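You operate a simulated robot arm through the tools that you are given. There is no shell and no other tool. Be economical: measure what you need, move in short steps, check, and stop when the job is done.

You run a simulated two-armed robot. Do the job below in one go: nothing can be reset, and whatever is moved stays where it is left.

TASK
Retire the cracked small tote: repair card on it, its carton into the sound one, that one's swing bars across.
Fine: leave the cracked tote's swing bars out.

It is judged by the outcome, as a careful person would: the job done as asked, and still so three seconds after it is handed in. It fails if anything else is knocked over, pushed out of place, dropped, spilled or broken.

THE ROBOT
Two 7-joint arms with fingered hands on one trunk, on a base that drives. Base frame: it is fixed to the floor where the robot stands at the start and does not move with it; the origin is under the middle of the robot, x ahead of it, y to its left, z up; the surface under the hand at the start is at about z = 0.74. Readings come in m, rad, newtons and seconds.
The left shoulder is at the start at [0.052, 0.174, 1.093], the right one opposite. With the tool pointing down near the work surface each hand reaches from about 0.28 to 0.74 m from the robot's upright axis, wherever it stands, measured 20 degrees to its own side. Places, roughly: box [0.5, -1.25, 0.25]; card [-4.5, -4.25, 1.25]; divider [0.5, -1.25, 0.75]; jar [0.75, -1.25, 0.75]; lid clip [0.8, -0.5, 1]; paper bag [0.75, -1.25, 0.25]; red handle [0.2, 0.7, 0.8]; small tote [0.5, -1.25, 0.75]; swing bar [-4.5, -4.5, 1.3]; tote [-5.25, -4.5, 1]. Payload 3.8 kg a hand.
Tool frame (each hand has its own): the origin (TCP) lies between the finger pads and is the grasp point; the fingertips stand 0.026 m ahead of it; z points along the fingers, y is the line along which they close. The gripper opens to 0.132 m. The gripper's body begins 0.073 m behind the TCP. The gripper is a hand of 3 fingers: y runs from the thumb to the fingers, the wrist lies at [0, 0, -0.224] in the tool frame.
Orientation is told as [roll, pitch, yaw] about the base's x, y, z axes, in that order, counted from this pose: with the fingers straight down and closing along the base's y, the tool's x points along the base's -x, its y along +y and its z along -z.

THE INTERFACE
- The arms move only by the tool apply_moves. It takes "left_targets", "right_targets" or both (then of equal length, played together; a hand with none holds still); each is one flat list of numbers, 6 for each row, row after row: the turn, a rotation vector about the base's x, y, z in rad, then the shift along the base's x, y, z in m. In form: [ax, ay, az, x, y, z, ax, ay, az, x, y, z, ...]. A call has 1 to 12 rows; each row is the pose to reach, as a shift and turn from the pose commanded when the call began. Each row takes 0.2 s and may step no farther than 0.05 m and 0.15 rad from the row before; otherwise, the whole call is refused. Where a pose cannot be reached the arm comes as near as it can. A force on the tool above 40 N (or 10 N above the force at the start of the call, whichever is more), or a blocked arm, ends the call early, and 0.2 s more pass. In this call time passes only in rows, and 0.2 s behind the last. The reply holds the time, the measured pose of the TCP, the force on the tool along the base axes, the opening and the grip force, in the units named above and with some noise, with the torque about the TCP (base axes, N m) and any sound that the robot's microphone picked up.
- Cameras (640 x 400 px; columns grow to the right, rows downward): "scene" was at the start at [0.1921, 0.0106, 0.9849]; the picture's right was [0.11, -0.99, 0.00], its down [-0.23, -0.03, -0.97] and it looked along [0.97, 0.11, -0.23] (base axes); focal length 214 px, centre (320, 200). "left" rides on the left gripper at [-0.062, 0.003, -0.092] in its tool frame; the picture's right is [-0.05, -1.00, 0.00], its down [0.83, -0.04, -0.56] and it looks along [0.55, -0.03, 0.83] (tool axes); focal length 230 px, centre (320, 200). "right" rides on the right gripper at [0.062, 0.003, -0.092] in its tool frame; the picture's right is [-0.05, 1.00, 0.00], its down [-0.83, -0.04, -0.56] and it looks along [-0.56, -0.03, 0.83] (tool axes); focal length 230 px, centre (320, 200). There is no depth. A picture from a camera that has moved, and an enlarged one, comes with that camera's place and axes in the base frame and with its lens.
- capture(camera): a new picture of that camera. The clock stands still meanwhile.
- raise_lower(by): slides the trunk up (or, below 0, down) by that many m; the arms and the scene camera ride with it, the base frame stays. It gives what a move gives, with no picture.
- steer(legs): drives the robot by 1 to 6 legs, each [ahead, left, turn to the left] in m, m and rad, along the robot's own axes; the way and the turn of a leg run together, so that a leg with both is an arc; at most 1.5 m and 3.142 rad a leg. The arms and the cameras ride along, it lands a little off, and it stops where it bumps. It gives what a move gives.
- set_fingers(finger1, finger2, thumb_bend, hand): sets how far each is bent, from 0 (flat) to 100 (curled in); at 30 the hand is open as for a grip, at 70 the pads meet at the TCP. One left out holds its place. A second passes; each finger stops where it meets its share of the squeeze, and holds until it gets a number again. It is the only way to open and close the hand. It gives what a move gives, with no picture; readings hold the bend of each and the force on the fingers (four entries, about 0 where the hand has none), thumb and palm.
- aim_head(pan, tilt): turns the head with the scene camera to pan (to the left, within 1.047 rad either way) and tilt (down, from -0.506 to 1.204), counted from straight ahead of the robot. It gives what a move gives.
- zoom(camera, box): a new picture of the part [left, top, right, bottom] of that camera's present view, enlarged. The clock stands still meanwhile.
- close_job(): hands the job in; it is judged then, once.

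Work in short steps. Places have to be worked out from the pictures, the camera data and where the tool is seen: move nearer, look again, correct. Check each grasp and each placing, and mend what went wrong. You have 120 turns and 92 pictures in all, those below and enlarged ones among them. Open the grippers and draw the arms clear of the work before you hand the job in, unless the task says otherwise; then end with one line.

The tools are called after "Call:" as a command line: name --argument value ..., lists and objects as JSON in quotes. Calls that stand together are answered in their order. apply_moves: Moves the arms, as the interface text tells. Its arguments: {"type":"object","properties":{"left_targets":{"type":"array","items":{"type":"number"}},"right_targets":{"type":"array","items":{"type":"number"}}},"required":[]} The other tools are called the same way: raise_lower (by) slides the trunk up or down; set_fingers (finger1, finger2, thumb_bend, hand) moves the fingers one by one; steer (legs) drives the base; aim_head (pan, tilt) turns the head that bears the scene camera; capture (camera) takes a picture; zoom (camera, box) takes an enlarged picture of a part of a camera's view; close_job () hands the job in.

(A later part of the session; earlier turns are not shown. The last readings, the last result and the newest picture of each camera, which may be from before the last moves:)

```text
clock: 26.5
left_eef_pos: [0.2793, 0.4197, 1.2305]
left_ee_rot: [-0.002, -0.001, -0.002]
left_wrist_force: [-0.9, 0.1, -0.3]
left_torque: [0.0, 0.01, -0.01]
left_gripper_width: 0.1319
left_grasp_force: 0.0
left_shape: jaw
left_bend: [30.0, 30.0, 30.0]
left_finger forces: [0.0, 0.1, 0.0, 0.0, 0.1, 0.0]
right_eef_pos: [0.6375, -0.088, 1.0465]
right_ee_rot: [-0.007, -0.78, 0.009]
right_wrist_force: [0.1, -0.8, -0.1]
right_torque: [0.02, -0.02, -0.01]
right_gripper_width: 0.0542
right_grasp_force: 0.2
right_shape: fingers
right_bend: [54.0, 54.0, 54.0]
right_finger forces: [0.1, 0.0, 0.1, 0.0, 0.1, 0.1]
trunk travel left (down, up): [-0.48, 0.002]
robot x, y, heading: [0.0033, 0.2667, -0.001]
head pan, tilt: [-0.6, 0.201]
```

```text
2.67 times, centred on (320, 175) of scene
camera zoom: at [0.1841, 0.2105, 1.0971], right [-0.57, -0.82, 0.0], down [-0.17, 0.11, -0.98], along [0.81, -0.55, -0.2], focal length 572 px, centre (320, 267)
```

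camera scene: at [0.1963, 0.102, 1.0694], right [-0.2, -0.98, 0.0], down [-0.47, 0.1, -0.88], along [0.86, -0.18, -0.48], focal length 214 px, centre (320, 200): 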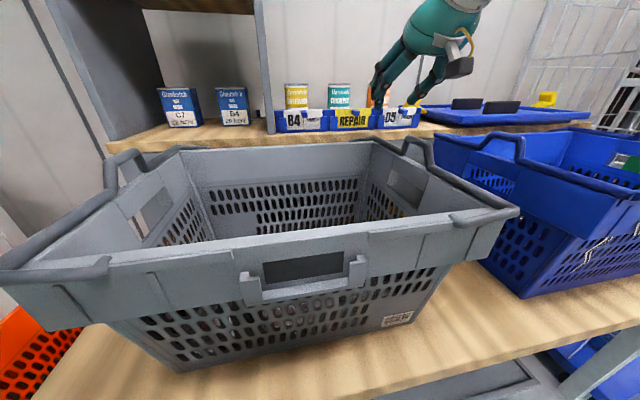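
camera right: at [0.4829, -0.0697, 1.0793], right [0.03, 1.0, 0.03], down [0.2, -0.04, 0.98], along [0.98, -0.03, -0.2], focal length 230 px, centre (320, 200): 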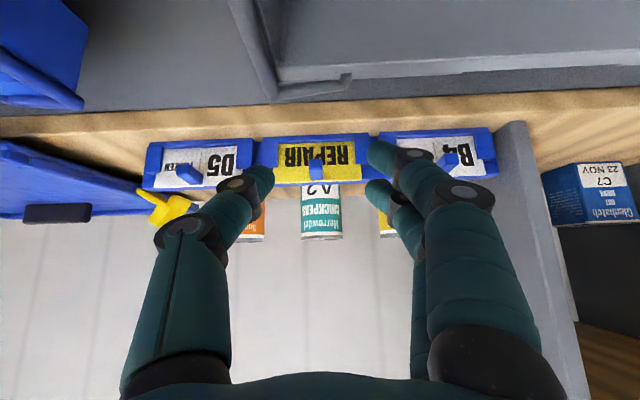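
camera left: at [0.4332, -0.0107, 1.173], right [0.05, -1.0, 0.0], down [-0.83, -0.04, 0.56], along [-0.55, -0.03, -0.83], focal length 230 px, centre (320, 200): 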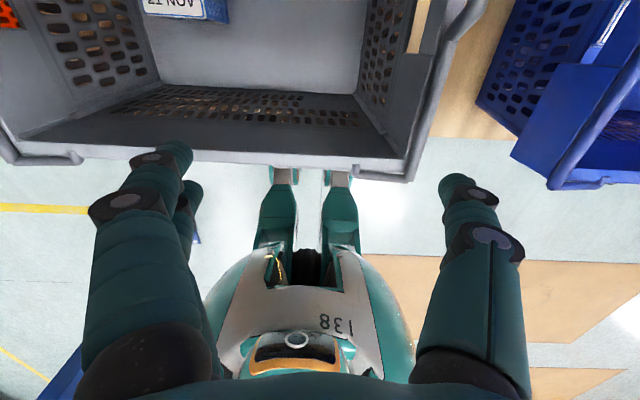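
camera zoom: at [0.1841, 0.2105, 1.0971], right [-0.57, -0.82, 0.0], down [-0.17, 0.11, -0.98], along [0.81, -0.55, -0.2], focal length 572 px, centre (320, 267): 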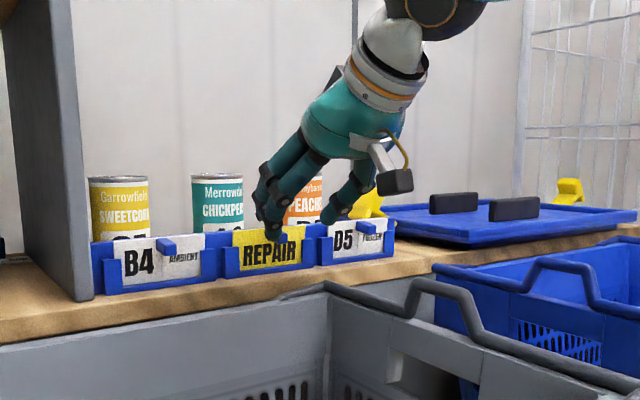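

The hand and tab are well aligned, but the arm hits a limit again at this distance. I retract the hand, drive 0.1 m ahead and a little left, and come in again.

Call:
apply_moves --right_targets '[0, 0, 0, -0.03, 0.0, 0.02, 0, 0, 0, -0.07, 0, 0.03, 0, 0, 0, -0.11, 0, 0.03]'

Call:
steer --legs '[[0.1, 0.03, 0]]'

Call:
apply_moves --right_targets '[0, 0, 0, 0.0, -0.015, -0.015, 0, 0, 0, 0.0, -0.025, -0.02]'

Call:
zoom --camera "right" --box '[180, 90, 460, 265]'

```text
clock: 27.3
left_eef_pos: [0.2794, 0.4184, 1.2299]
left_ee_rot: [0.001, -0.001, -0.003]
left_wrist_force: [-0.2, -0.2, -0.1]
left_torque: [0.02, 0.03, -0.02]
left_gripper_width: 0.132
left_grasp_force: 0.1
left_shape: jaw
left_bend: [30.0, 30.0, 30.0]
left_finger forces: [0.0, 0.0, 0.0, 0.0, 0.0, 0.0]
right_eef_pos: [0.5254, -0.088, 1.0747]
right_ee_rot: [-0.003, -0.781, 0.008]
right_wrist_force: [0.1, -0.5, 0.0]
right_torque: [-0.03, -0.05, 0.02]
right_gripper_width: 0.0541
right_grasp_force: 0.1
right_shape: fingers
right_bend: [54.0, 54.0, 54.0]
right_finger forces: [0.1, 0.0, 0.1, 0.1, 0.1, 0.0]
trunk travel left (down, up): [-0.48, 0.002]
robot x, y, heading: [-0.0027, 0.264, -0.002]
head pan, tilt: [-0.6, 0.201]
```

```text
clock: 28.4
left_eef_pos: [0.3378, 0.4375, 1.2279]
left_ee_rot: [-0.002, 0.008, -0.002]
left_wrist_force: [0.3, 0.2, -0.7]
left_torque: [0.0, 0.03, 0.02]
left_gripper_width: 0.1319
left_grasp_force: 0.1
left_shape: jaw
left_bend: [30.0, 30.0, 30.0]
left_finger forces: [0.1, 0.0, 0.0, 0.0, 0.1, 0.0]
right_eef_pos: [0.5829, -0.0708, 1.0718]
right_ee_rot: [-0.007, -0.773, 0.008]
right_wrist_force: [0.1, 0.8, -0.8]
right_torque: [0.0, 0.01, -0.04]
right_gripper_width: 0.0544
right_grasp_force: 0.1
right_shape: fingers
right_bend: [54.0, 54.0, 54.0]
right_finger forces: [0.1, 0.0, 0.0, 0.0, 0.0, 0.1]
trunk travel left (down, up): [-0.48, 0.002]
robot x, y, heading: [0.0503, 0.2776, -0.001]
head pan, tilt: [-0.6, 0.201]
stopped in leg 1: the robot was blocked; the commanded pose is now the measured one
```

```text
clock: 29.0
left_eef_pos: [0.3322, 0.4356, 1.2296]
left_ee_rot: [0.001, 0.0, -0.003]
left_wrist_force: [0.5, 0.0, -0.1]
left_torque: [0.02, -0.01, -0.01]
left_gripper_width: 0.1317
left_grasp_force: 0.0
left_shape: jaw
left_bend: [30.0, 30.0, 30.0]
left_finger forces: [0.0, 0.0, 0.1, 0.0, 0.0, 0.0]
right_eef_pos: [0.5778, -0.0978, 1.0563]
right_ee_rot: [-0.008, -0.779, 0.009]
right_wrist_force: [0.0, 0.2, 0.7]
right_torque: [-0.04, -0.03, 0.02]
right_gripper_width: 0.0544
right_grasp_force: 0.0
right_shape: fingers
right_bend: [54.0, 54.0, 54.0]
right_finger forces: [0.0, 0.1, 0.0, 0.0, 0.0, 0.1]
trunk travel left (down, up): [-0.48, 0.002]
robot x, y, heading: [0.0467, 0.2815, -0.001]
head pan, tilt: [-0.6, 0.201]
```

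```text
2.29 times, centred on (320, 178) of right
camera zoom: at [0.469, -0.095, 1.0781], right [0.03, 1.0, 0.03], down [0.2, -0.04, 0.98], along [0.98, -0.03, -0.2], focal length 526 px, centre (320, 251)
```

zoom: 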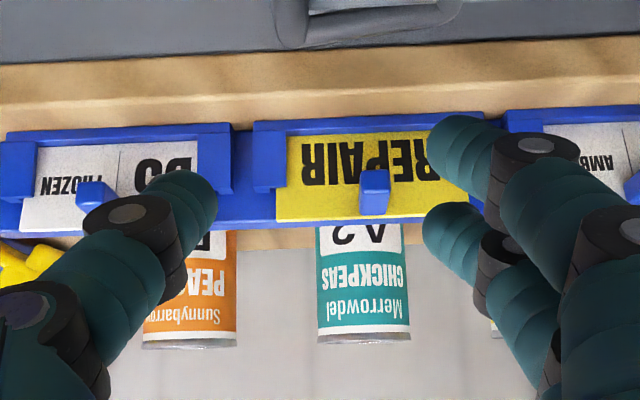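

The base was stopped at x = 0.05, apparently by the bench leg. I try the approach from here and will check afterwards that nothing was shifted.

Call:
apply_moves --right_targets '[0, 0, 0, 0.03, 0.015, 0.015, 0, 0, 0, 0.05, 0.0213, 0.013, 0, 0, 0, 0.073, 0.0213, -0.01, 0, 0, 0, 0.083, 0.0213, -0.02, 0, 0, 0, 0.093, 0.0213, -0.03]'

Call:
zoom --camera "right" --box '[180, 90, 460, 265]'

```text
clock: 30.2
left_eef_pos: [0.3258, 0.4368, 1.232]
left_ee_rot: [-0.002, -0.006, -0.004]
left_wrist_force: [0.3, -0.3, 0.6]
left_torque: [0.04, -0.05, 0.02]
left_gripper_width: 0.1319
left_grasp_force: 0.0
left_shape: jaw
left_bend: [30.0, 30.0, 30.0]
left_finger forces: [0.0, 0.0, 0.0, 0.0, 0.0, 0.0]
right_eef_pos: [0.6664, -0.0737, 1.0301]
right_ee_rot: [-0.003, -0.788, 0.007]
right_wrist_force: [-26.0, 0.4, 17.6]
right_torque: [0.62, -0.22, 0.93]
right_gripper_width: 0.0545
right_grasp_force: 15.1
right_shape: fingers
right_bend: [54.0, 61.0, 54.0]
right_finger forces: [0.0, 30.6, 0.0, 0.0, 0.0, 0.1]
trunk travel left (down, up): [-0.48, 0.002]
robot x, y, heading: [0.0509, 0.2797, -0.006]
head pan, tilt: [-0.6, 0.201]
```

```text
2.29 times, centred on (320, 178) of right
camera zoom: at [0.5572, -0.0711, 1.0522], right [0.03, 1.0, 0.03], down [0.19, -0.04, 0.98], along [0.98, -0.03, -0.19], focal length 526 px, centre (320, 251)
```

zoom: 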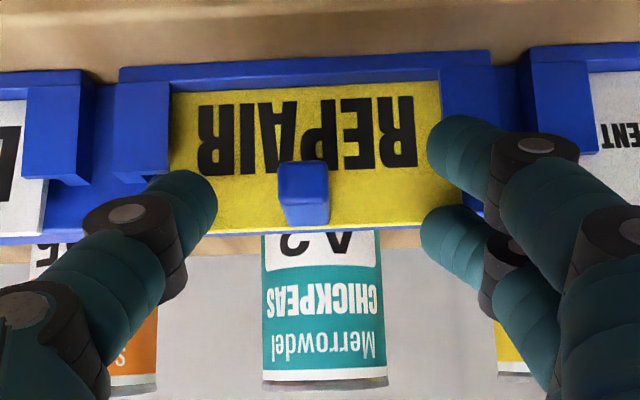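

Finger2's tip touches the rack face (30 N), and the tab lies between the thumb and fingers. I back off a few mm, centre in y, then close gently.

Call:
apply_moves --right_targets '[0, 0, 0, -0.004, -0.004, 0.006]'

Call:
set_fingers --hand "right" --finger1 70 --finger2 70 --thumb_bend 70

Call:
zoom --camera "right" --box '[180, 90, 460, 265]'

```text
clock: 30.6
left_eef_pos: [0.3308, 0.436, 1.23]
left_ee_rot: [-0.002, -0.001, -0.001]
left_wrist_force: [-0.1, -0.4, -0.3]
left_torque: [-0.02, 0.02, -0.01]
left_gripper_width: 0.132
left_grasp_force: 0.1
left_shape: jaw
left_bend: [30.0, 30.0, 30.0]
left_finger forces: [0.1, 0.0, 0.1, 0.1, 0.0, 0.0]
right_eef_pos: [0.6659, -0.0782, 1.032]
right_ee_rot: [-0.006, -0.782, 0.01]
right_wrist_force: [-10.2, 1.3, 8.9]
right_torque: [0.36, -0.13, 0.38]
right_gripper_width: 0.0542
right_grasp_force: 6.4
right_shape: fingers
right_bend: [54.0, 56.0, 54.0]
right_finger forces: [0.0, 13.0, 0.0, 0.0, 0.0, 0.0]
trunk travel left (down, up): [-0.48, 0.002]
robot x, y, heading: [0.0471, 0.283, -0.004]
head pan, tilt: [-0.6, 0.201]
```

```text
clock: 31.6
left_eef_pos: [0.3325, 0.4353, 1.2298]
left_ee_rot: [0.0, 0.0, -0.001]
left_wrist_force: [0.0, -0.1, 0.4]
left_torque: [0.01, 0.01, -0.01]
left_gripper_width: 0.1319
left_grasp_force: 0.1
left_shape: jaw
left_bend: [30.0, 30.0, 30.0]
left_finger forces: [0.0, 0.0, 0.0, 0.1, 0.0, 0.0]
right_eef_pos: [0.6663, -0.0784, 1.0304]
right_ee_rot: [-0.008, -0.78, 0.01]
right_wrist_force: [0.2, -0.3, 0.0]
right_torque: [0.0, -0.03, -0.02]
right_gripper_width: 0.0129
right_grasp_force: 3.2
right_shape: fingers
right_bend: [67.0, 69.0, 69.0]
right_finger forces: [2.2, 0.8, 0.1, 0.0, 3.1, 0.0]
trunk travel left (down, up): [-0.48, 0.002]
robot x, y, heading: [0.0518, 0.2806, -0.003]
head pan, tilt: [-0.6, 0.201]
```

```text
2.29 times, centred on (320, 178) of right
camera zoom: at [0.5581, -0.0762, 1.0531], right [0.03, 1.0, 0.03], down [0.2, -0.04, 0.98], along [0.98, -0.03, -0.2], focal length 526 px, centre (320, 251)
```

zoom: 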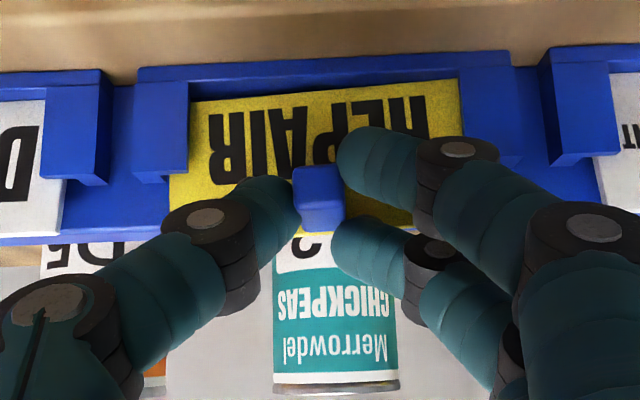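

All three digits press on the tab (width 0.013, about the tab's). I squeeze a bit harder and lift 2.5 cm straight up, then check.

Call:
set_fingers --hand "right" --finger1 76 --finger2 76 --thumb_bend 76

Call:
apply_moves --right_targets '[0, 0, 0, 0, 0, 0.012, 0, 0, 0, 0, 0, 0.025]'

Call:
zoom --camera "right" --box '[180, 90, 460, 265]'

```text
clock: 32.6
left_eef_pos: [0.3323, 0.4349, 1.229]
left_ee_rot: [0.0, 0.0, -0.002]
left_wrist_force: [0.7, -0.7, 0.2]
left_torque: [-0.02, -0.02, 0.01]
left_gripper_width: 0.132
left_grasp_force: 0.0
left_shape: jaw
left_bend: [30.0, 30.0, 30.0]
left_finger forces: [0.1, 0.1, 0.0, 0.1, 0.0, 0.0]
right_eef_pos: [0.6664, -0.0787, 1.0312]
right_ee_rot: [-0.007, -0.781, 0.009]
right_wrist_force: [0.1, 0.3, 0.0]
right_torque: [0.0, -0.02, 0.04]
right_gripper_width: 0.011
right_grasp_force: 14.6
right_shape: fingers
right_bend: [72.0, 73.0, 69.0]
right_finger forces: [7.7, 7.3, 0.0, 0.0, 13.7, 0.1]
trunk travel left (down, up): [-0.48, 0.002]
robot x, y, heading: [0.0516, 0.2747, -0.003]
head pan, tilt: [-0.6, 0.201]
```

```text
clock: 33.2
left_eef_pos: [0.3326, 0.4353, 1.2303]
left_ee_rot: [-0.001, -0.001, -0.002]
left_wrist_force: [-0.8, 0.4, 0.3]
left_torque: [-0.03, -0.01, -0.02]
left_gripper_width: 0.1317
left_grasp_force: 0.0
left_shape: jaw
left_bend: [30.0, 30.0, 30.0]
left_finger forces: [0.0, 0.1, 0.0, 0.2, 0.0, 0.0]
right_eef_pos: [0.6658, -0.08, 1.0552]
right_ee_rot: [-0.006, -0.781, 0.007]
right_wrist_force: [0.3, 0.7, 0.1]
right_torque: [0.05, 0.02, 0.0]
right_gripper_width: 0.0111
right_grasp_force: 13.7
right_shape: fingers
right_bend: [72.0, 73.0, 69.0]
right_finger forces: [7.7, 6.9, 0.0, 0.0, 13.8, 0.1]
trunk travel left (down, up): [-0.48, 0.002]
robot x, y, heading: [0.0487, 0.2827, -0.004]
head pan, tilt: [-0.6, 0.201]
```

```text
2.29 times, centred on (320, 178) of right
camera zoom: at [0.5572, -0.0767, 1.0787], right [0.03, 1.0, 0.03], down [0.2, -0.04, 0.98], along [0.98, -0.03, -0.2], focal length 526 px, centre (320, 251)
```

zoom: 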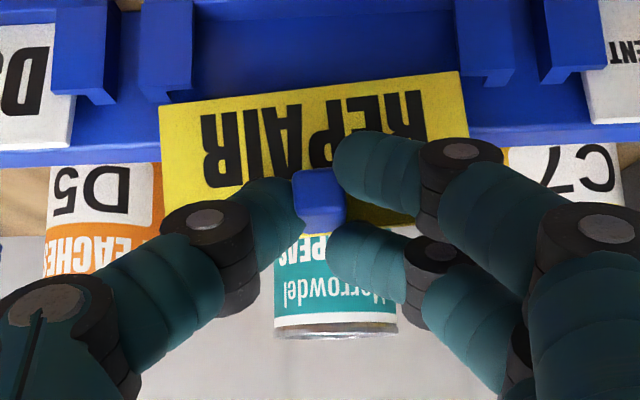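

The card is out of its slot and held by the tab, with a slight roll. I lift it clear, drive back and right to stand before the blue tote, and look at its label holder.

Call:
apply_moves --right_targets '[0, 0, 0, -0.01, 0, 0.04, 0, 0, 0, -0.03, 0, 0.08, 0, 0, 0, -0.07, 0, 0.1]'

Call:
steer --legs '[[-0.3, 0, 0], [0, -0.41, 0]]'

Call:
aim_head --pan -0.5 --tilt 0.4

Call:
capture --camera "scene"

Call:
capture --camera "right"

```text
clock: 34.0
left_eef_pos: [0.3301, 0.4362, 1.2309]
left_ee_rot: [0.0, -0.002, -0.001]
left_wrist_force: [-0.8, -0.2, 0.2]
left_torque: [-0.02, -0.01, 0.02]
left_gripper_width: 0.1322
left_grasp_force: 0.0
left_shape: jaw
left_bend: [30.0, 30.0, 30.0]
left_finger forces: [0.1, 0.0, 0.0, 0.0, 0.1, 0.1]
right_eef_pos: [0.5923, -0.0814, 1.1559]
right_ee_rot: [-0.007, -0.78, 0.006]
right_wrist_force: [0.5, -0.2, -0.2]
right_torque: [-0.06, 0.02, 0.02]
right_gripper_width: 0.0107
right_grasp_force: 13.5
right_shape: fingers
right_bend: [72.0, 73.0, 69.0]
right_finger forces: [7.7, 6.5, 0.1, 0.1, 13.8, 0.1]
trunk travel left (down, up): [-0.48, 0.002]
robot x, y, heading: [0.05, 0.2808, -0.004]
head pan, tilt: [-0.6, 0.201]
```

```text
clock: 39.8
left_eef_pos: [0.0226, 0.0282, 1.2302]
left_ee_rot: [0.0, 0.0, -0.011]
left_wrist_force: [0.3, 0.1, -0.6]
left_torque: [0.02, 0.03, -0.03]
left_gripper_width: 0.1319
left_grasp_force: 0.1
left_shape: jaw
left_bend: [30.0, 30.0, 30.0]
left_finger forces: [0.0, 0.0, 0.0, 0.1, 0.1, 0.0]
right_eef_pos: [0.2826, -0.4906, 1.1559]
right_ee_rot: [-0.008, -0.779, 0.001]
right_wrist_force: [0.8, 0.2, -0.4]
right_torque: [0.0, -0.02, 0.01]
right_gripper_width: 0.0107
right_grasp_force: 14.3
right_shape: fingers
right_bend: [72.0, 73.0, 69.0]
right_finger forces: [7.6, 6.4, 0.0, 0.0, 13.8, 0.1]
trunk travel left (down, up): [-0.48, 0.002]
robot x, y, heading: [-0.2607, -0.1266, -0.01]
head pan, tilt: [-0.6, 0.201]
```

```text
clock: 40.5
left_eef_pos: [0.0219, 0.0277, 1.2308]
left_ee_rot: [0.0, -0.001, -0.01]
left_wrist_force: [0.8, -0.8, -0.6]
left_torque: [0.02, -0.01, 0.02]
left_gripper_width: 0.1319
left_grasp_force: 0.0
left_shape: jaw
left_bend: [30.0, 30.0, 30.0]
left_finger forces: [0.0, 0.0, 0.1, 0.0, 0.0, 0.0]
right_eef_pos: [0.2815, -0.4911, 1.1567]
right_ee_rot: [-0.008, -0.779, -0.001]
right_wrist_force: [0.3, -1.1, -0.4]
right_torque: [-0.01, -0.02, 0.0]
right_gripper_width: 0.0109
right_grasp_force: 13.8
right_shape: fingers
right_bend: [72.0, 73.0, 69.0]
right_finger forces: [7.7, 6.5, 0.0, 0.0, 13.8, 0.0]
trunk travel left (down, up): [-0.48, 0.002]
robot x, y, heading: [-0.2625, -0.127, -0.008]
head pan, tilt: [-0.499, 0.4]
```

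```text
57 pictures are left
camera scene: at [-0.0716, -0.1722, 1.0786], right [-0.49, -0.87, 0.0], down [-0.34, 0.19, -0.92], along [0.8, -0.45, -0.39], focal length 214 px, centre (320, 200)
```

scene: 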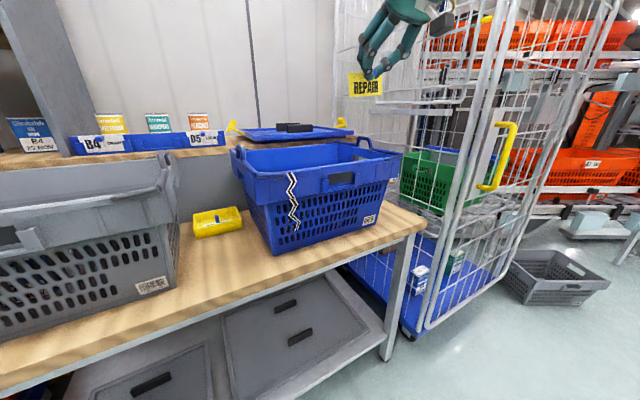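

```text
56 pictures are left
camera right: at [0.1731, -0.4876, 1.1784], right [0.04, 1.0, 0.03], down [0.2, -0.04, 0.98], along [0.98, -0.03, -0.2], focal length 230 px, centre (320, 200)
```

right: 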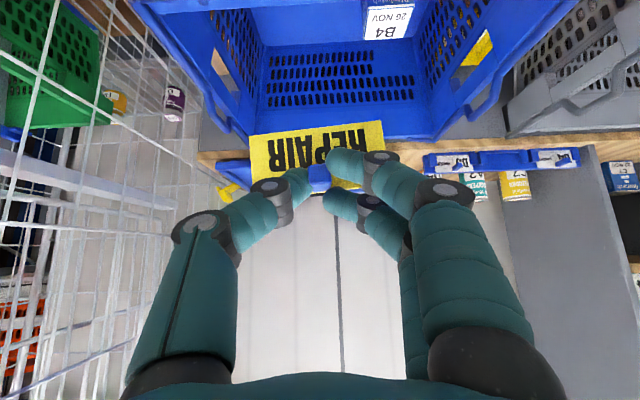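

Nothing looks disturbed, and the card is held. I zoom on the blue tote's holder from here.

Call:
zoom --camera "scene" --box '[230, 120, 420, 240]'

Call:
zoom --camera "scene" --box '[330, 40, 420, 110]'

```text
3.33 times, centred on (325, 180) of scene
camera zoom: at [-0.0716, -0.1722, 1.0786], right [-0.49, -0.87, 0.0], down [-0.34, 0.19, -0.92], along [0.8, -0.45, -0.39], focal length 715 px, centre (303, 267)
```

zoom: 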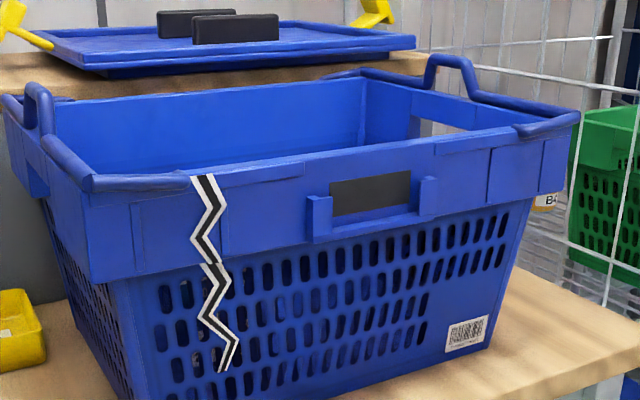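

```text
5.71 times, centred on (375, 75) of scene
camera zoom: at [-0.0716, -0.1722, 1.0786], right [-0.49, -0.87, 0.0], down [-0.34, 0.19, -0.92], along [0.8, -0.45, -0.39], focal length 1226 px, centre (6, 914)
```

zoom: 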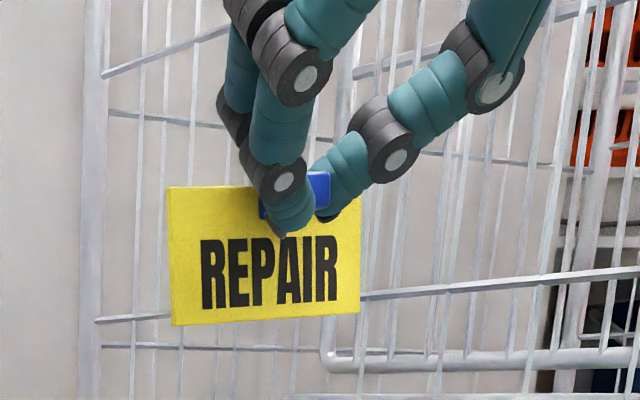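

The holder on the blue tote's near rim is at y ≈ -0.447, with its ledge at z ≈ 0.907, lip tops ≈ 0.937 and rim ≈ 0.965. I level the card (about +0.09 rad roll) and move to just in front of and above the holder.

Call:
apply_moves --right_targets '[0.05, 0, 0, -0.02, 0.02, -0.02, 0.09, 0, 0, -0.03, 0.04, -0.05, 0.09, 0, 0, -0.03, 0.042, -0.08]'

Call:
capture --camera "right"

Call:
aim_head --pan -0.7 --tilt 0.4

Call:
zoom --camera "scene" --box '[220, 80, 420, 205]'

```text
clock: 41.3
left_eef_pos: [0.0215, 0.0251, 1.23]
left_ee_rot: [0.0, 0.0, -0.01]
left_wrist_force: [-0.3, -0.6, 0.6]
left_torque: [0.04, 0.0, -0.02]
left_gripper_width: 0.1321
left_grasp_force: 0.0
left_shape: jaw
left_bend: [30.0, 30.0, 30.0]
left_finger forces: [0.0, 0.1, 0.0, 0.0, 0.0, 0.0]
right_eef_pos: [0.2514, -0.4508, 1.0749]
right_ee_rot: [0.124, -0.775, -0.09]
right_wrist_force: [-0.2, 0.3, 0.3]
right_torque: [0.0, -0.01, 0.03]
right_gripper_width: 0.0106
right_grasp_force: 14.2
right_shape: fingers
right_bend: [72.0, 73.0, 69.0]
right_finger forces: [7.7, 6.5, 0.0, 0.0, 13.8, 0.0]
trunk travel left (down, up): [-0.48, 0.002]
robot x, y, heading: [-0.2585, -0.123, -0.006]
head pan, tilt: [-0.499, 0.4]
```

```text
53 pictures are left
camera right: at [0.143, -0.4492, 1.0963], right [0.04, 0.99, 0.12], down [0.2, -0.13, 0.97], along [0.98, -0.01, -0.2], focal length 230 px, centre (320, 200)
```

right: 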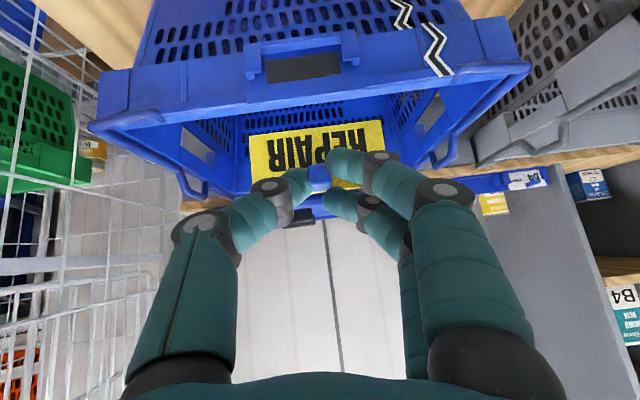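

```text
clock: 42.1
left_eef_pos: [0.0213, 0.0287, 1.2305]
left_ee_rot: [-0.002, 0.001, -0.01]
left_wrist_force: [0.3, 0.0, -0.3]
left_torque: [0.01, -0.02, 0.0]
left_gripper_width: 0.1321
left_grasp_force: 0.1
left_shape: jaw
left_bend: [30.0, 30.0, 30.0]
left_finger forces: [0.1, 0.1, 0.1, 0.0, 0.1, 0.1]
right_eef_pos: [0.2508, -0.4498, 1.0747]
right_ee_rot: [0.119, -0.777, -0.09]
right_wrist_force: [0.1, -0.3, 0.1]
right_torque: [0.0, -0.01, 0.02]
right_gripper_width: 0.0108
right_grasp_force: 14.6
right_shape: fingers
right_bend: [72.0, 73.0, 69.0]
right_finger forces: [7.6, 6.4, 0.0, 0.0, 13.8, 0.0]
trunk travel left (down, up): [-0.48, 0.002]
robot x, y, heading: [-0.26, -0.128, -0.009]
head pan, tilt: [-0.7, 0.4]
```

```text
3.20 times, centred on (320, 142) of scene
camera zoom: at [-0.0823, -0.1871, 1.0786], right [-0.65, -0.76, 0.0], down [-0.29, 0.25, -0.92], along [0.7, -0.6, -0.39], focal length 686 px, centre (320, 384)
```

zoom: 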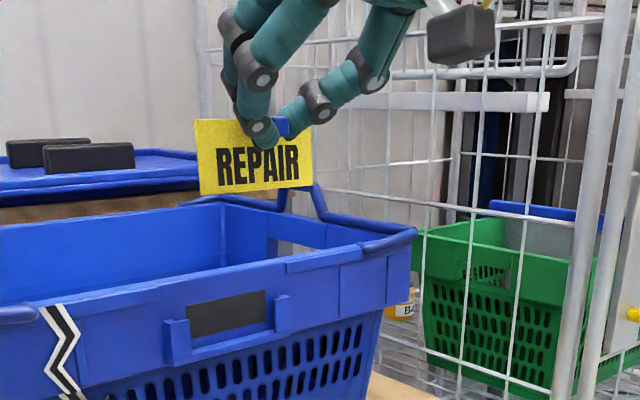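

Triangulated, the holder plate is at x ≈ 0.328, y ≈ -0.4505. The card's bottom edge is at (0.279, -0.4465, 1.022) and level. I bring it in front of the rim face, just above the lips, and look.

Call:
apply_moves --right_targets '[0, 0, 0, 0.02, -0.004, -0.02, 0, 0, 0, 0.035, -0.004, -0.045, 0, 0, 0, 0.035, -0.004, -0.072]'

Call:
zoom --camera "right" --box '[220, 60, 420, 185]'

Call:
zoom --camera "scene" --box '[240, 120, 380, 210]'

```text
clock: 42.9
left_eef_pos: [0.0223, 0.0268, 1.2302]
left_ee_rot: [0.001, 0.0, -0.012]
left_wrist_force: [-0.1, 0.1, 0.0]
left_torque: [0.03, 0.02, 0.01]
left_gripper_width: 0.132
left_grasp_force: 0.2
left_shape: jaw
left_bend: [30.0, 30.0, 30.0]
left_finger forces: [0.0, 0.0, 0.0, 0.0, 0.0, 0.0]
right_eef_pos: [0.2869, -0.4532, 1.0031]
right_ee_rot: [0.121, -0.777, -0.088]
right_wrist_force: [-0.5, -0.4, 0.0]
right_torque: [0.0, -0.01, 0.01]
right_gripper_width: 0.0108
right_grasp_force: 13.3
right_shape: fingers
right_bend: [72.0, 73.0, 69.0]
right_finger forces: [7.6, 6.2, 0.0, 0.1, 13.6, 0.0]
trunk travel left (down, up): [-0.48, 0.002]
robot x, y, heading: [-0.2581, -0.1233, -0.015]
head pan, tilt: [-0.7, 0.4]
```

```text
3.20 times, centred on (320, 122) of right
camera zoom: at [0.1782, -0.4519, 1.026], right [0.04, 0.99, 0.12], down [0.2, -0.13, 0.97], along [0.98, -0.02, -0.2], focal length 736 px, centre (320, 448)
```

zoom: 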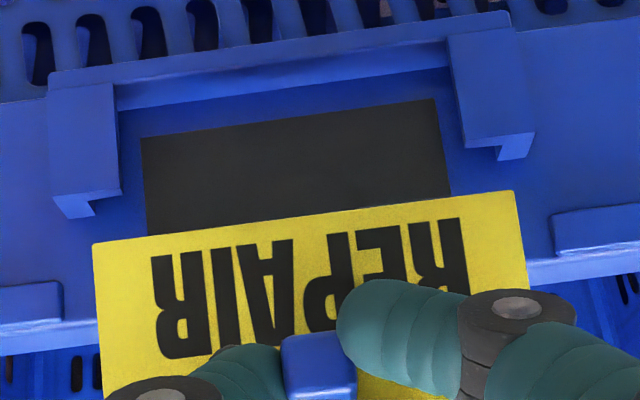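

```text
4.44 times, centred on (310, 165) of scene
camera zoom: at [-0.0822, -0.1882, 1.0785], right [-0.65, -0.76, 0.0], down [-0.29, 0.25, -0.92], along [0.7, -0.6, -0.39], focal length 953 px, centre (364, 356)
```

zoom: 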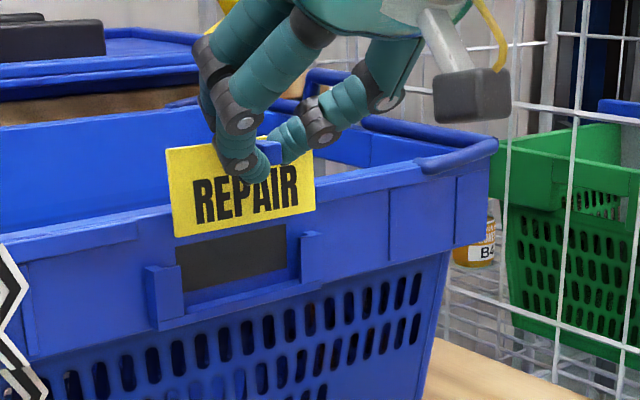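

The card is level and centred on the holder within 1–2 mm, its bottom edge just above the lip tops. I ease it forward to touch the rim face.

Call:
apply_moves --right_targets '[0, 0, 0, 0.004, 0, 0, 0, 0, 0, 0.008, 0, 0]'

Call:
apply_moves --right_targets '[0, 0, 0, 0.003, 0, 0]'

Call:
zoom --camera "right" --box '[220, 60, 420, 185]'

```text
clock: 43.5
left_eef_pos: [0.0228, 0.0268, 1.2307]
left_ee_rot: [0.0, 0.001, -0.011]
left_wrist_force: [0.9, 0.7, 0.9]
left_torque: [0.0, -0.01, 0.01]
left_gripper_width: 0.1319
left_grasp_force: 0.0
left_shape: jaw
left_bend: [30.0, 30.0, 30.0]
left_finger forces: [0.0, 0.0, 0.0, 0.0, 0.0, 0.1]
right_eef_pos: [0.2939, -0.4524, 1.0045]
right_ee_rot: [0.121, -0.777, -0.091]
right_wrist_force: [1.5, 0.5, -0.5]
right_torque: [0.01, -0.04, -0.03]
right_gripper_width: 0.0108
right_grasp_force: 13.5
right_shape: fingers
right_bend: [72.0, 73.0, 69.0]
right_finger forces: [7.6, 6.2, 0.0, 0.0, 13.6, 0.1]
trunk travel left (down, up): [-0.48, 0.002]
robot x, y, heading: [-0.2642, -0.1224, -0.01]
head pan, tilt: [-0.7, 0.4]
```

```text
clock: 43.9
left_eef_pos: [0.0221, 0.0264, 1.2304]
left_ee_rot: [0.0, 0.001, -0.011]
left_wrist_force: [0.9, 0.5, -0.5]
left_torque: [0.0, 0.01, 0.02]
left_gripper_width: 0.1318
left_grasp_force: 0.1
left_shape: jaw
left_bend: [30.0, 30.0, 30.0]
left_finger forces: [0.0, 0.0, 0.0, 0.0, 0.0, 0.1]
right_eef_pos: [0.2963, -0.4529, 1.0038]
right_ee_rot: [0.119, -0.776, -0.086]
right_wrist_force: [0.9, 0.5, -0.4]
right_torque: [-0.03, -0.01, 0.01]
right_gripper_width: 0.0104
right_grasp_force: 14.1
right_shape: fingers
right_bend: [72.0, 73.0, 69.0]
right_finger forces: [7.6, 6.3, 0.1, 0.0, 13.5, 0.0]
trunk travel left (down, up): [-0.48, 0.002]
robot x, y, heading: [-0.2615, -0.1246, -0.011]
head pan, tilt: [-0.7, 0.4]
```

```text
3.20 times, centred on (320, 122) of right
camera zoom: at [0.1887, -0.4506, 1.0263], right [0.04, 0.99, 0.12], down [0.2, -0.13, 0.97], along [0.98, -0.02, -0.2], focal length 736 px, centre (320, 448)
```

zoom: 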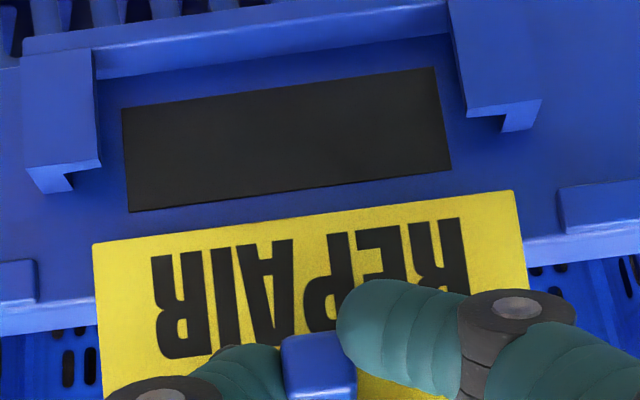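

Still free of contact. I nudge 1 mm right and go on forward in small steps until the face is felt.

Call:
apply_moves --right_targets '[0, 0, 0, 0.003, -0.001, 0]'

Call:
apply_moves --right_targets '[0, 0, 0, 0.003, 0, 0]'

Call:
zoom --camera "right" --box '[220, 60, 420, 185]'

```text
clock: 44.3
left_eef_pos: [0.0225, 0.0269, 1.2301]
left_ee_rot: [-0.001, 0.0, -0.008]
left_wrist_force: [0.1, -0.4, 0.1]
left_torque: [0.02, 0.01, 0.0]
left_gripper_width: 0.1317
left_grasp_force: 0.0
left_shape: jaw
left_bend: [30.0, 30.0, 30.0]
left_finger forces: [0.1, 0.0, 0.0, 0.1, 0.0, 0.0]
right_eef_pos: [0.2997, -0.4543, 1.0033]
right_ee_rot: [0.122, -0.777, -0.089]
right_wrist_force: [-0.1, 1.0, 0.9]
right_torque: [0.01, 0.01, -0.01]
right_gripper_width: 0.0108
right_grasp_force: 14.0
right_shape: fingers
right_bend: [72.0, 73.0, 69.0]
right_finger forces: [7.6, 6.2, 0.0, 0.0, 13.6, 0.0]
trunk travel left (down, up): [-0.48, 0.002]
robot x, y, heading: [-0.264, -0.1309, -0.011]
head pan, tilt: [-0.7, 0.4]
```

```text
clock: 44.7
left_eef_pos: [0.0207, 0.0282, 1.2296]
left_ee_rot: [-0.001, 0.0, -0.009]
left_wrist_force: [0.8, -0.8, 0.5]
left_torque: [-0.02, -0.01, -0.01]
left_gripper_width: 0.1317
left_grasp_force: 0.1
left_shape: jaw
left_bend: [30.0, 30.0, 30.0]
left_finger forces: [0.0, 0.0, 0.0, 0.1, 0.0, 0.1]
right_eef_pos: [0.3028, -0.454, 1.0042]
right_ee_rot: [0.12, -0.776, -0.087]
right_wrist_force: [-1.9, 1.0, 0.1]
right_torque: [0.0, 0.05, -0.02]
right_gripper_width: 0.0104
right_grasp_force: 13.9
right_shape: fingers
right_bend: [73.0, 73.0, 69.0]
right_finger forces: [8.2, 5.9, 0.0, 0.0, 13.9, 0.0]
trunk travel left (down, up): [-0.48, 0.002]
robot x, y, heading: [-0.2622, -0.1236, -0.011]
head pan, tilt: [-0.7, 0.4]
```

```text
3.20 times, centred on (320, 122) of right
camera zoom: at [0.1943, -0.452, 1.0265], right [0.04, 0.99, 0.12], down [0.2, -0.13, 0.97], along [0.98, -0.01, -0.2], focal length 736 px, centre (320, 448)
```

zoom: 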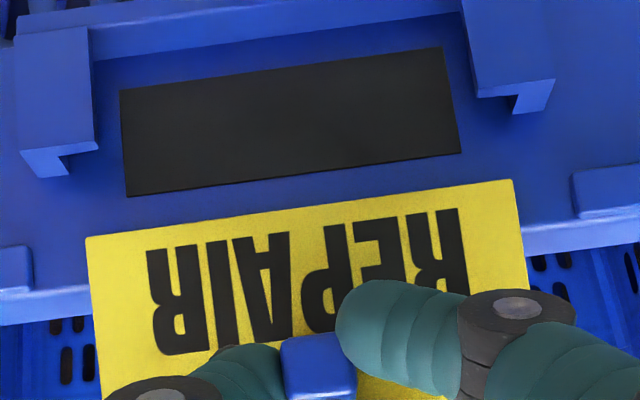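

Contact with the face at about 2 N, and centring is right. I ease off 1 mm and slide down into the lips.

Call:
apply_moves --right_targets '[0, 0, 0, -0.001, 0, -0.008, 0, 0, 0, -0.001, 0, -0.016]'

Call:
zoom --camera "right" --box '[220, 60, 420, 185]'

```text
clock: 45.3
left_eef_pos: [0.0216, 0.0273, 1.2308]
left_ee_rot: [0.001, -0.001, -0.012]
left_wrist_force: [-0.3, 1.0, -1.1]
left_torque: [0.01, 0.01, 0.0]
left_gripper_width: 0.1318
left_grasp_force: 0.2
left_shape: jaw
left_bend: [30.0, 30.0, 30.0]
left_finger forces: [0.0, 0.0, 0.0, 0.0, 0.0, 0.0]
right_eef_pos: [0.3015, -0.4532, 0.9888]
right_ee_rot: [0.12, -0.775, -0.088]
right_wrist_force: [-4.7, -0.2, 2.2]
right_torque: [0.0, 0.08, 0.03]
right_gripper_width: 0.0103
right_grasp_force: 15.6
right_shape: fingers
right_bend: [73.0, 73.0, 70.0]
right_finger forces: [8.3, 6.3, 0.1, 0.1, 14.9, 0.1]
trunk travel left (down, up): [-0.48, 0.002]
robot x, y, heading: [-0.2624, -0.1235, -0.01]
head pan, tilt: [-0.7, 0.4]
```

```text
3.20 times, centred on (320, 122) of right
camera zoom: at [0.1928, -0.452, 1.0117], right [0.04, 0.99, 0.12], down [0.2, -0.13, 0.97], along [0.98, -0.01, -0.2], focal length 736 px, centre (320, 448)
```

zoom: 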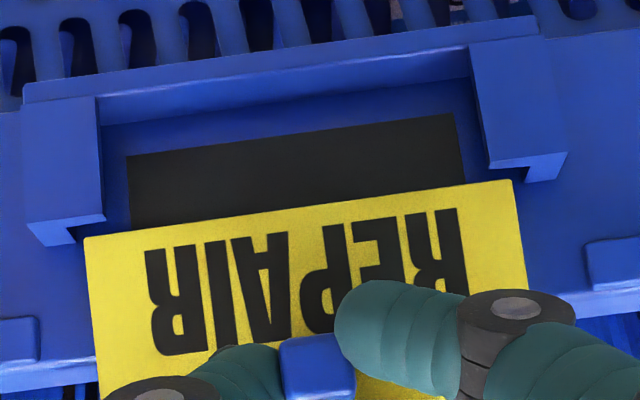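

The card's bottom edge is level with the lip ends and fits between the side walls with a few pixels to spare each side. I continue down while lightly pressed to the face.

Call:
apply_moves --right_targets '[0, 0, 0, 0, 0, -0.006, 0, 0, 0, 0, 0, -0.012]'

Call:
zoom --camera "right" --box '[220, 60, 420, 185]'

```text
clock: 45.9
left_eef_pos: [0.0197, 0.028, 1.2296]
left_ee_rot: [-0.003, -0.001, -0.01]
left_wrist_force: [-0.3, -0.1, -0.7]
left_torque: [-0.01, -0.01, 0.0]
left_gripper_width: 0.1317
left_grasp_force: 0.0
left_shape: jaw
left_bend: [30.0, 30.0, 30.0]
left_finger forces: [0.0, 0.0, 0.0, 0.0, 0.1, 0.0]
right_eef_pos: [0.3059, -0.4566, 0.9835]
right_ee_rot: [0.121, -0.771, -0.086]
right_wrist_force: [-7.5, 0.8, 4.1]
right_torque: [0.05, 0.07, 0.04]
right_gripper_width: 0.0106
right_grasp_force: 15.3
right_shape: fingers
right_bend: [73.0, 73.0, 71.0]
right_finger forces: [9.3, 7.2, 0.0, 0.0, 15.0, 0.1]
right hand out of reach, approached as far as the arm can: row 2
trunk travel left (down, up): [-0.48, 0.002]
robot x, y, heading: [-0.2608, -0.1246, -0.014]
head pan, tilt: [-0.7, 0.4]
```

```text
3.20 times, centred on (320, 122) of right
camera zoom: at [0.1955, -0.4556, 1.007], right [0.04, 0.99, 0.12], down [0.2, -0.13, 0.97], along [0.98, -0.01, -0.21], focal length 736 px, centre (320, 448)
```

zoom: 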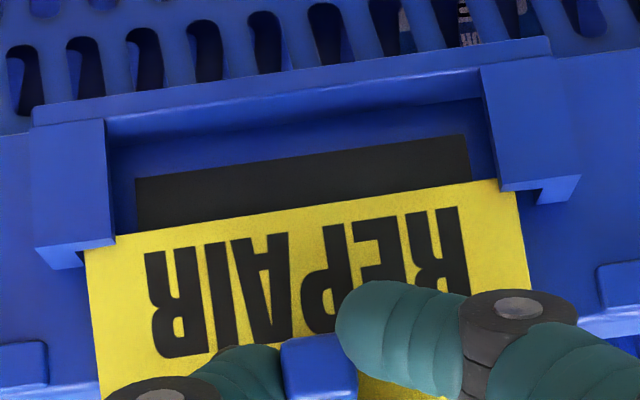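

The card's corners are now behind the lips. The arm itself is at a limit, so I slide the trunk down to lower the card the rest of the way.

Call:
raise_lower --by -0.012

Call:
zoom --camera "right" --box '[220, 60, 420, 185]'

```text
clock: 46.5
left_eef_pos: [0.0214, 0.0273, 1.2169]
left_ee_rot: [-0.001, 0.0, -0.01]
left_wrist_force: [0.4, 0.1, -0.7]
left_torque: [0.03, 0.0, -0.04]
left_gripper_width: 0.132
left_grasp_force: 0.0
left_shape: jaw
left_bend: [30.0, 30.0, 30.0]
left_finger forces: [0.0, 0.1, 0.0, 0.1, 0.1, 0.0]
right_eef_pos: [0.3046, -0.4587, 0.9694]
right_ee_rot: [0.118, -0.776, -0.088]
right_wrist_force: [-1.6, -0.2, -1.4]
right_torque: [0.03, 0.0, 0.03]
right_gripper_width: 0.0108
right_grasp_force: 14.3
right_shape: fingers
right_bend: [73.0, 73.0, 71.0]
right_finger forces: [8.1, 6.0, 0.0, 0.0, 13.9, 0.1]
trunk travel left (down, up): [-0.468, 0.014]
robot x, y, heading: [-0.2612, -0.1255, -0.011]
head pan, tilt: [-0.7, 0.4]
```

```text
3.20 times, centred on (320, 122) of right
camera zoom: at [0.1965, -0.4564, 0.9931], right [0.04, 0.99, 0.12], down [0.2, -0.13, 0.97], along [0.98, -0.02, -0.2], focal length 736 px, centre (320, 448)
```

zoom: 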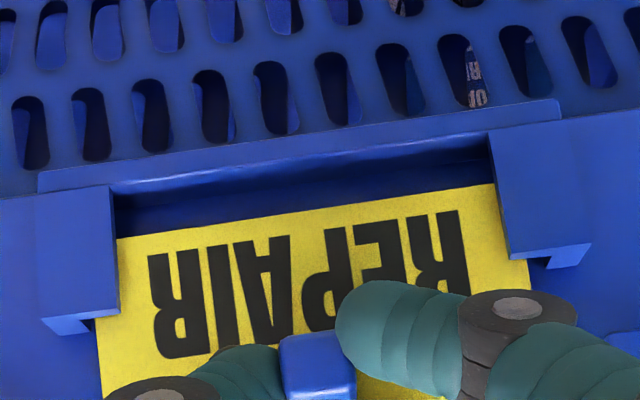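

It slides well behind both lips, with about 6–8 mm still to the ledge. I lower further.

Call:
raise_lower --by -0.008

Call:
zoom --camera "right" --box '[220, 60, 420, 185]'

```text
clock: 47.0
left_eef_pos: [0.0215, 0.0285, 1.2094]
left_ee_rot: [-0.003, -0.002, -0.011]
left_wrist_force: [0.2, 0.4, -0.1]
left_torque: [-0.02, 0.02, 0.06]
left_gripper_width: 0.1318
left_grasp_force: 0.0
left_shape: jaw
left_bend: [30.0, 30.0, 30.0]
left_finger forces: [0.1, 0.1, 0.0, 0.0, 0.1, 0.0]
right_eef_pos: [0.3062, -0.4575, 0.9634]
right_ee_rot: [0.119, -0.777, -0.089]
right_wrist_force: [0.0, -0.1, -0.5]
right_torque: [-0.03, 0.03, 0.02]
right_gripper_width: 0.0108
right_grasp_force: 14.0
right_shape: fingers
right_bend: [73.0, 73.0, 71.0]
right_finger forces: [8.2, 6.1, 0.0, 0.0, 13.9, 0.0]
trunk travel left (down, up): [-0.46, 0.022]
robot x, y, heading: [-0.2615, -0.1247, -0.015]
head pan, tilt: [-0.7, 0.4]
```

```text
3.20 times, centred on (320, 122) of right
camera zoom: at [0.1966, -0.4561, 0.9854], right [0.04, 0.99, 0.12], down [0.2, -0.13, 0.97], along [0.98, -0.02, -0.2], focal length 736 px, centre (320, 448)
```

zoom: 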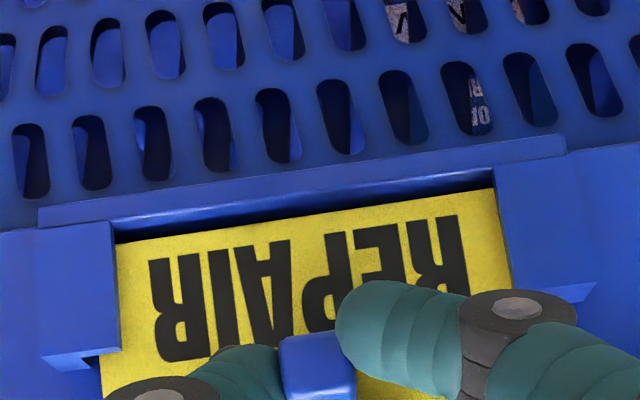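

Almost seated, with about 2 mm left. I lower a touch more, then open the fingers and check that the card stays.

Call:
raise_lower --by -0.004

Call:
set_fingers --hand "right" --finger1 56 --finger2 56 --thumb_bend 56

Call:
zoom --camera "right" --box '[220, 60, 420, 185]'

```text
clock: 47.6
left_eef_pos: [0.0214, 0.0285, 1.2066]
left_ee_rot: [0.0, 0.001, -0.009]
left_wrist_force: [-0.2, 0.5, 0.3]
left_torque: [0.05, 0.03, -0.01]
left_gripper_width: 0.1316
left_grasp_force: 0.0
left_shape: jaw
left_bend: [30.0, 30.0, 30.0]
left_finger forces: [0.0, 0.0, 0.0, 0.1, 0.0, 0.0]
right_eef_pos: [0.3055, -0.4569, 0.9601]
right_ee_rot: [0.121, -0.78, -0.088]
right_wrist_force: [-2.8, -0.1, 4.5]
right_torque: [0.05, -0.06, -0.02]
right_gripper_width: 0.0107
right_grasp_force: 15.5
right_shape: fingers
right_bend: [73.0, 73.0, 71.0]
right_finger forces: [8.3, 7.3, 0.0, 0.0, 15.1, 0.1]
trunk travel left (down, up): [-0.456, 0.026]
robot x, y, heading: [-0.2631, -0.1231, -0.008]
head pan, tilt: [-0.7, 0.4]
```

```text
clock: 48.6
left_eef_pos: [0.02, 0.0285, 1.2065]
left_ee_rot: [-0.001, -0.001, -0.01]
left_wrist_force: [-0.2, -0.7, 0.3]
left_torque: [0.01, -0.03, 0.03]
left_gripper_width: 0.1322
left_grasp_force: 0.0
left_shape: jaw
left_bend: [30.0, 30.0, 30.0]
left_finger forces: [0.0, 0.1, 0.0, 0.0, 0.0, 0.0]
right_eef_pos: [0.3041, -0.4571, 0.9602]
right_ee_rot: [0.122, -0.778, -0.087]
right_wrist_force: [-6.1, -2.2, 7.9]
right_torque: [0.16, -0.2, 0.08]
right_gripper_width: 0.0469
right_grasp_force: 5.3
right_shape: fingers
right_bend: [56.0, 61.0, 56.0]
right_finger forces: [0.0, 9.6, 0.0, 0.1, 0.0, 0.0]
trunk travel left (down, up): [-0.456, 0.026]
robot x, y, heading: [-0.2631, -0.1222, -0.006]
head pan, tilt: [-0.7, 0.4]
```

```text
3.20 times, centred on (320, 122) of right
camera zoom: at [0.1957, -0.456, 0.9825], right [0.04, 0.99, 0.12], down [0.2, -0.13, 0.97], along [0.98, -0.02, -0.2], focal length 736 px, centre (320, 448)
```

zoom: 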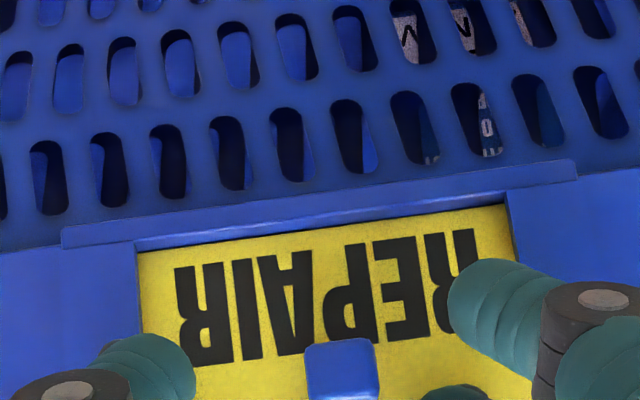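

The card sits on the ledge behind both lips. I withdraw the hand back and up along the tool axis.

Call:
apply_moves --right_targets '[0, 0, 0, -0.012, 0, 0.008, 0, 0, 0, -0.035, 0, 0.025, 0, 0, 0, -0.06, 0, 0.06, 0, 0, 0, -0.07, 0, 0.1]'

Call:
zoom --camera "scene" --box '[180, 80, 420, 230]'

```text
clock: 49.6
left_eef_pos: [0.0218, 0.027, 1.2058]
left_ee_rot: [-0.001, -0.001, -0.01]
left_wrist_force: [0.2, -0.2, 0.2]
left_torque: [0.03, -0.03, 0.02]
left_gripper_width: 0.1318
left_grasp_force: 0.1
left_shape: jaw
left_bend: [30.0, 30.0, 30.0]
left_finger forces: [0.0, 0.0, 0.0, 0.1, 0.0, 0.0]
right_eef_pos: [0.2341, -0.4568, 1.0601]
right_ee_rot: [0.119, -0.773, -0.087]
right_wrist_force: [0.1, 0.1, -0.1]
right_torque: [0.01, -0.01, 0.04]
right_gripper_width: 0.0473
right_grasp_force: 0.1
right_shape: fingers
right_bend: [56.0, 56.0, 56.0]
right_finger forces: [0.0, 0.0, 0.0, 0.0, 0.1, 0.1]
trunk travel left (down, up): [-0.456, 0.026]
robot x, y, heading: [-0.2638, -0.1251, -0.012]
head pan, tilt: [-0.7, 0.4]
```

```text
2.67 times, centred on (300, 155) of scene
camera zoom: at [-0.0839, -0.1872, 1.0448], right [-0.65, -0.76, 0.0], down [-0.29, 0.25, -0.92], along [0.7, -0.6, -0.39], focal length 572 px, centre (373, 320)
```

zoom: 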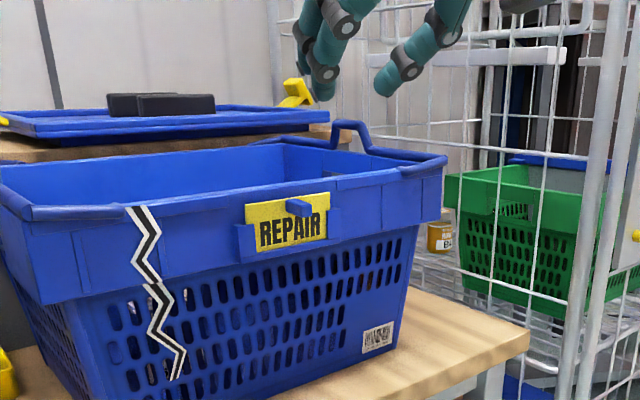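

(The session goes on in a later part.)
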